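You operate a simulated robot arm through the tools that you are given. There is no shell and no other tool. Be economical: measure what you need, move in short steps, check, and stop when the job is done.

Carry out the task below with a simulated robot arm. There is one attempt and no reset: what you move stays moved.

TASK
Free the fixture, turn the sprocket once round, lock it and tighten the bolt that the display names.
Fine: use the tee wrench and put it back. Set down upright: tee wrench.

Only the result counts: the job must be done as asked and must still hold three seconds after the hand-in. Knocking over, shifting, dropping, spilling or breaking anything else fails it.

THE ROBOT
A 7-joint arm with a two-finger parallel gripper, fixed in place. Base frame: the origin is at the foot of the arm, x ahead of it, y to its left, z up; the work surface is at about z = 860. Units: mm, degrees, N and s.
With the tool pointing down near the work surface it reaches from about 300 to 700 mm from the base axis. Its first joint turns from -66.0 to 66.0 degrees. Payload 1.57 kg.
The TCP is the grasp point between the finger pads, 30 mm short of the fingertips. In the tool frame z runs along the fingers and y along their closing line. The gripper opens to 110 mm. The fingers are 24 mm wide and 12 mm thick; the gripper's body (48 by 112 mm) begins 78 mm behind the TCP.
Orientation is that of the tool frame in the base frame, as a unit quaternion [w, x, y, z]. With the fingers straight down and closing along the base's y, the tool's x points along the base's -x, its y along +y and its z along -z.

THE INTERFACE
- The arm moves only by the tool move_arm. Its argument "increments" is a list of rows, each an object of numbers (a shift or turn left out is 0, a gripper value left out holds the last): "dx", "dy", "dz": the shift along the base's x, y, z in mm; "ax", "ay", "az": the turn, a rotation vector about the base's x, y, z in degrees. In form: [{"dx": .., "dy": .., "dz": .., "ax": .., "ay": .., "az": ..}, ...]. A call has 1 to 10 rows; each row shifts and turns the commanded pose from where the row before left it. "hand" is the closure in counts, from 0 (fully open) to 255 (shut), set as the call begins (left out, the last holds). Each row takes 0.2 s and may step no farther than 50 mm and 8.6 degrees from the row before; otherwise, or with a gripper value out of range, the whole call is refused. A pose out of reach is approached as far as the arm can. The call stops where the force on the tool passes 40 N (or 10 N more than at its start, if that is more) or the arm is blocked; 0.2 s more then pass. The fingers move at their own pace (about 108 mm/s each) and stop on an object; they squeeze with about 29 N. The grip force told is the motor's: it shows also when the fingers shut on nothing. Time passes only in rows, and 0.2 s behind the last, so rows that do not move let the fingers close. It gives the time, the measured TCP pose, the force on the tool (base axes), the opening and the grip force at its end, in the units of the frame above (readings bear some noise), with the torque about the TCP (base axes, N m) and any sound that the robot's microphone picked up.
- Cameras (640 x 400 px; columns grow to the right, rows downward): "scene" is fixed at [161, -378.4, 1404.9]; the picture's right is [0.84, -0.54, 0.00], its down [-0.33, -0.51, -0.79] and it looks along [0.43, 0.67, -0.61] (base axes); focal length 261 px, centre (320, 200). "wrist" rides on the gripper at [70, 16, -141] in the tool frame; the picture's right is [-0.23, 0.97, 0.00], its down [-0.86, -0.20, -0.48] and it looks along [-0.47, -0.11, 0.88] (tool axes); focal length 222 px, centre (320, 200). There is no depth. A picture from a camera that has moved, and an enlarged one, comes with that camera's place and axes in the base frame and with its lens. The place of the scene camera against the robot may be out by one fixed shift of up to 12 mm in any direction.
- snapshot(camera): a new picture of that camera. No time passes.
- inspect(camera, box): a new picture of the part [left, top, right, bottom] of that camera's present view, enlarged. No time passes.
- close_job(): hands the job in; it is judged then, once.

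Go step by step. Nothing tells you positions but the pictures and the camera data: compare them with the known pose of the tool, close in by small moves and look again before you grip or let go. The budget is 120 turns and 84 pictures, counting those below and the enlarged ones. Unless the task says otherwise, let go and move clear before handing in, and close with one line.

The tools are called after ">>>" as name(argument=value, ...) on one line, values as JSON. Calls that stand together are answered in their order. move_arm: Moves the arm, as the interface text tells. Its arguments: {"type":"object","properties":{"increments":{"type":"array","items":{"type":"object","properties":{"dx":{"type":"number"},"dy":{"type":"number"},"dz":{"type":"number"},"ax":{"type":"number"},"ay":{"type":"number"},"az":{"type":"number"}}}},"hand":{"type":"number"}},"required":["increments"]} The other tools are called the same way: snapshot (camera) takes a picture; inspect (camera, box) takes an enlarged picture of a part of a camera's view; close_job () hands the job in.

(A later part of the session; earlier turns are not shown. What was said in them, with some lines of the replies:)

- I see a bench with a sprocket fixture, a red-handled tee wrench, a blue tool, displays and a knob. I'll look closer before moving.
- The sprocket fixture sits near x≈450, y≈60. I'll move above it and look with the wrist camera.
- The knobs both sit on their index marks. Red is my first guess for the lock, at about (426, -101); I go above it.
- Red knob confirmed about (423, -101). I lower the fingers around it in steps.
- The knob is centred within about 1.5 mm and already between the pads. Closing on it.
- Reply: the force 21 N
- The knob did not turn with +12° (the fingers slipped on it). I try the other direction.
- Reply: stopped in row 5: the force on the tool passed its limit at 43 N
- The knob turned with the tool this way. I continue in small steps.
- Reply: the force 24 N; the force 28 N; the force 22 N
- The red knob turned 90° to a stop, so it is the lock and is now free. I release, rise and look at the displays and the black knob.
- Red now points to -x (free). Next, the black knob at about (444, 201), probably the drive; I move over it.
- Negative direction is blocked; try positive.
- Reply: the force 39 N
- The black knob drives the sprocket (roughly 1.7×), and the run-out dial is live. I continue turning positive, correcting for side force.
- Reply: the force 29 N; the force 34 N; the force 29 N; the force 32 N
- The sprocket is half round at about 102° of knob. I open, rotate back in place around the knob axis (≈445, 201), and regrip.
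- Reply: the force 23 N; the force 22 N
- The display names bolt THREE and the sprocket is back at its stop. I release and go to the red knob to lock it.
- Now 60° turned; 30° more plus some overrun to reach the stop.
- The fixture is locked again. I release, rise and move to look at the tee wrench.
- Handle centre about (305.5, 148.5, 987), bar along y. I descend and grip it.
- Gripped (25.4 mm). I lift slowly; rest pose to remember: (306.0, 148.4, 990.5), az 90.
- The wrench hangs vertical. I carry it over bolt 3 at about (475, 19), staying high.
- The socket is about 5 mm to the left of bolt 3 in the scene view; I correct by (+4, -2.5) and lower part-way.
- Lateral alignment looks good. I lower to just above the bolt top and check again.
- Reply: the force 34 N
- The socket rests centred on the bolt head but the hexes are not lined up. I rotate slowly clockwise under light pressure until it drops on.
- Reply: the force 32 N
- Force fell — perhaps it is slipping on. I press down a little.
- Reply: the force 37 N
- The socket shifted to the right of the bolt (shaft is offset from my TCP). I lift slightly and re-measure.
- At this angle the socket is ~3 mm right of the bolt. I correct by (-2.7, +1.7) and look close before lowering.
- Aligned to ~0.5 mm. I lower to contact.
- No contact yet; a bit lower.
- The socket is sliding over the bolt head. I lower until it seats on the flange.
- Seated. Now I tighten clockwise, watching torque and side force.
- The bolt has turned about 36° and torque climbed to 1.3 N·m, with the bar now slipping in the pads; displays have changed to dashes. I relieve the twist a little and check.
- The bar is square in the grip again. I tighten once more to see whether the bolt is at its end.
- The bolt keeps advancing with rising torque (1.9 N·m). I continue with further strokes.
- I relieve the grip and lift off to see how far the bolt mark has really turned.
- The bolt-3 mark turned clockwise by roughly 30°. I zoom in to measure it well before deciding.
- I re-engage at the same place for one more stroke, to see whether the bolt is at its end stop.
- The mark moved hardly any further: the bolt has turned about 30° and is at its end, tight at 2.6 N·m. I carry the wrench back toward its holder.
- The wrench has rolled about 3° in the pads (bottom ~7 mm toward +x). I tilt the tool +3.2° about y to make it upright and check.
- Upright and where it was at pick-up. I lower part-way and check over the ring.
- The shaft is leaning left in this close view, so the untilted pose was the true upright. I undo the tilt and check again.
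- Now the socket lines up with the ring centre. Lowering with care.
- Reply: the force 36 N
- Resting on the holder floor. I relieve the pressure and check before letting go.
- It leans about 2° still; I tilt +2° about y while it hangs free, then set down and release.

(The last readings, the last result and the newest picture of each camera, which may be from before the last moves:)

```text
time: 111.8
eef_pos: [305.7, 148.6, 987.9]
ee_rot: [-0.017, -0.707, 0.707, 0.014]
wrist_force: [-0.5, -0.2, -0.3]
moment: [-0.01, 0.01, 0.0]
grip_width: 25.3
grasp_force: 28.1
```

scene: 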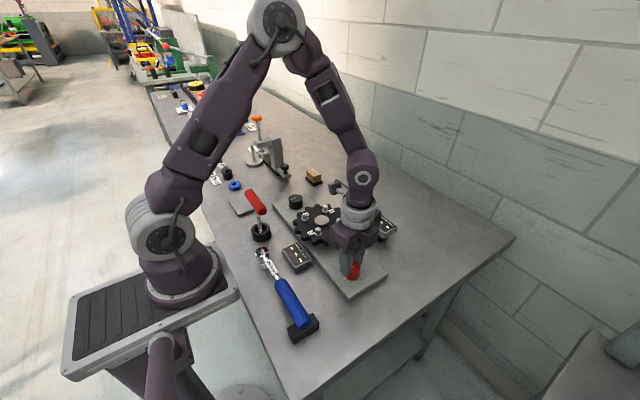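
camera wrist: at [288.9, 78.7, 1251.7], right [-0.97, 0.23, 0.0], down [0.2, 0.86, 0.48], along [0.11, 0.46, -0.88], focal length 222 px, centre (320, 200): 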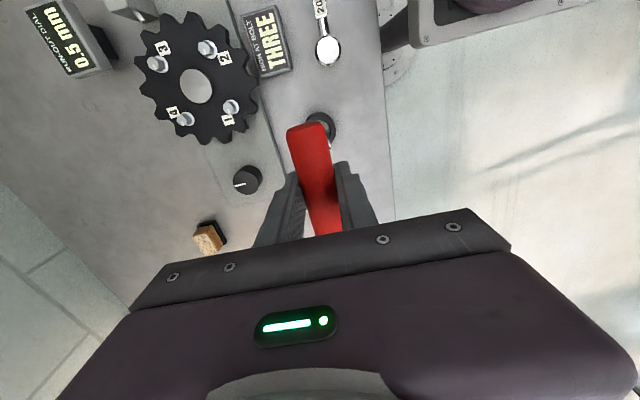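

Just touching down. I open a little first, then fully, without moving.

>>> move_arm(increments=[{}, {}, {}], hand=180)

>>> move_arm(increments=[{}, {}, {}], hand=80)

>>> inspect(camera="scene", box=[230, 170, 290, 250])

```text
time: 112.6
eef_pos: [305.3, 148.5, 987.6]
ee_rot: [-0.017, -0.706, 0.707, 0.014]
wrist_force: [0.4, 0.6, 1.2]
moment: [0.01, 0.03, -0.01]
grip_width: 32.1
grasp_force: 0.0
```

```text
time: 113.4
eef_pos: [307.0, 148.7, 987.9]
ee_rot: [0.016, 0.707, -0.707, -0.015]
wrist_force: [0.6, -0.2, -0.1]
moment: [0.02, -0.01, 0.01]
grip_width: 75.5
grasp_force: 0.0
```

```text
5.00 times, centred on (260, 210) of scene
camera zoom: at [161.0, -378.4, 1404.9], right [0.84, -0.54, 0.0], down [-0.33, -0.51, -0.79], along [0.43, 0.67, -0.61], focal length 1306 px, centre (620, 150)
```

zoom: 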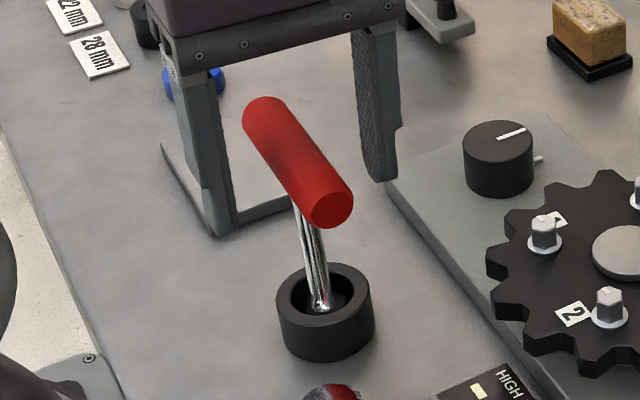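

The wrench stands by itself in the holder. I rise clear and take a last look.

>>> move_arm(increments=[{"dz": 20}, {"dz": 40}, {"dz": 45}, {"dz": 45}, {"dz": 40}, {}, {}])

>>> inspect(camera="scene", box=[230, 170, 420, 300])

```text
time: 115.0
eef_pos: [306.7, 149.0, 1176.1]
ee_rot: [-0.017, -0.707, 0.707, 0.014]
wrist_force: [-1.1, 0.8, -0.4]
moment: [-0.01, -0.01, -0.01]
grip_width: 75.4
grasp_force: 0.0
```

```text
3.08 times, centred on (325, 235) of scene
camera zoom: at [161.0, -378.4, 1404.9], right [0.84, -0.54, 0.0], down [-0.33, -0.51, -0.79], along [0.43, 0.67, -0.61], focal length 803 px, centre (305, 92)
```

zoom: 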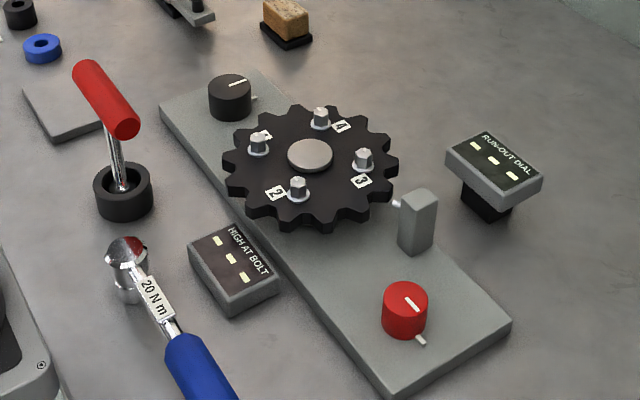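

Red knob locked, bolt 3 tightened, and the tee wrench upright in its holder; the hand is clear, so I hand in.

>>> close_job()

```text
The job is handed in.
```

I handed the job in with all the steps carried out, but nothing confirmed that bolt 3 counts as tight. I freed the fixture, turned the sprocket once round and locked it again. I then tightened the bolt the display named (THREE), turning it about 30° until it barely moved further at 2.6 N·m. There was no click, and both displays went to dashes while I was tightening. The tee wrench is back upright in its holder.
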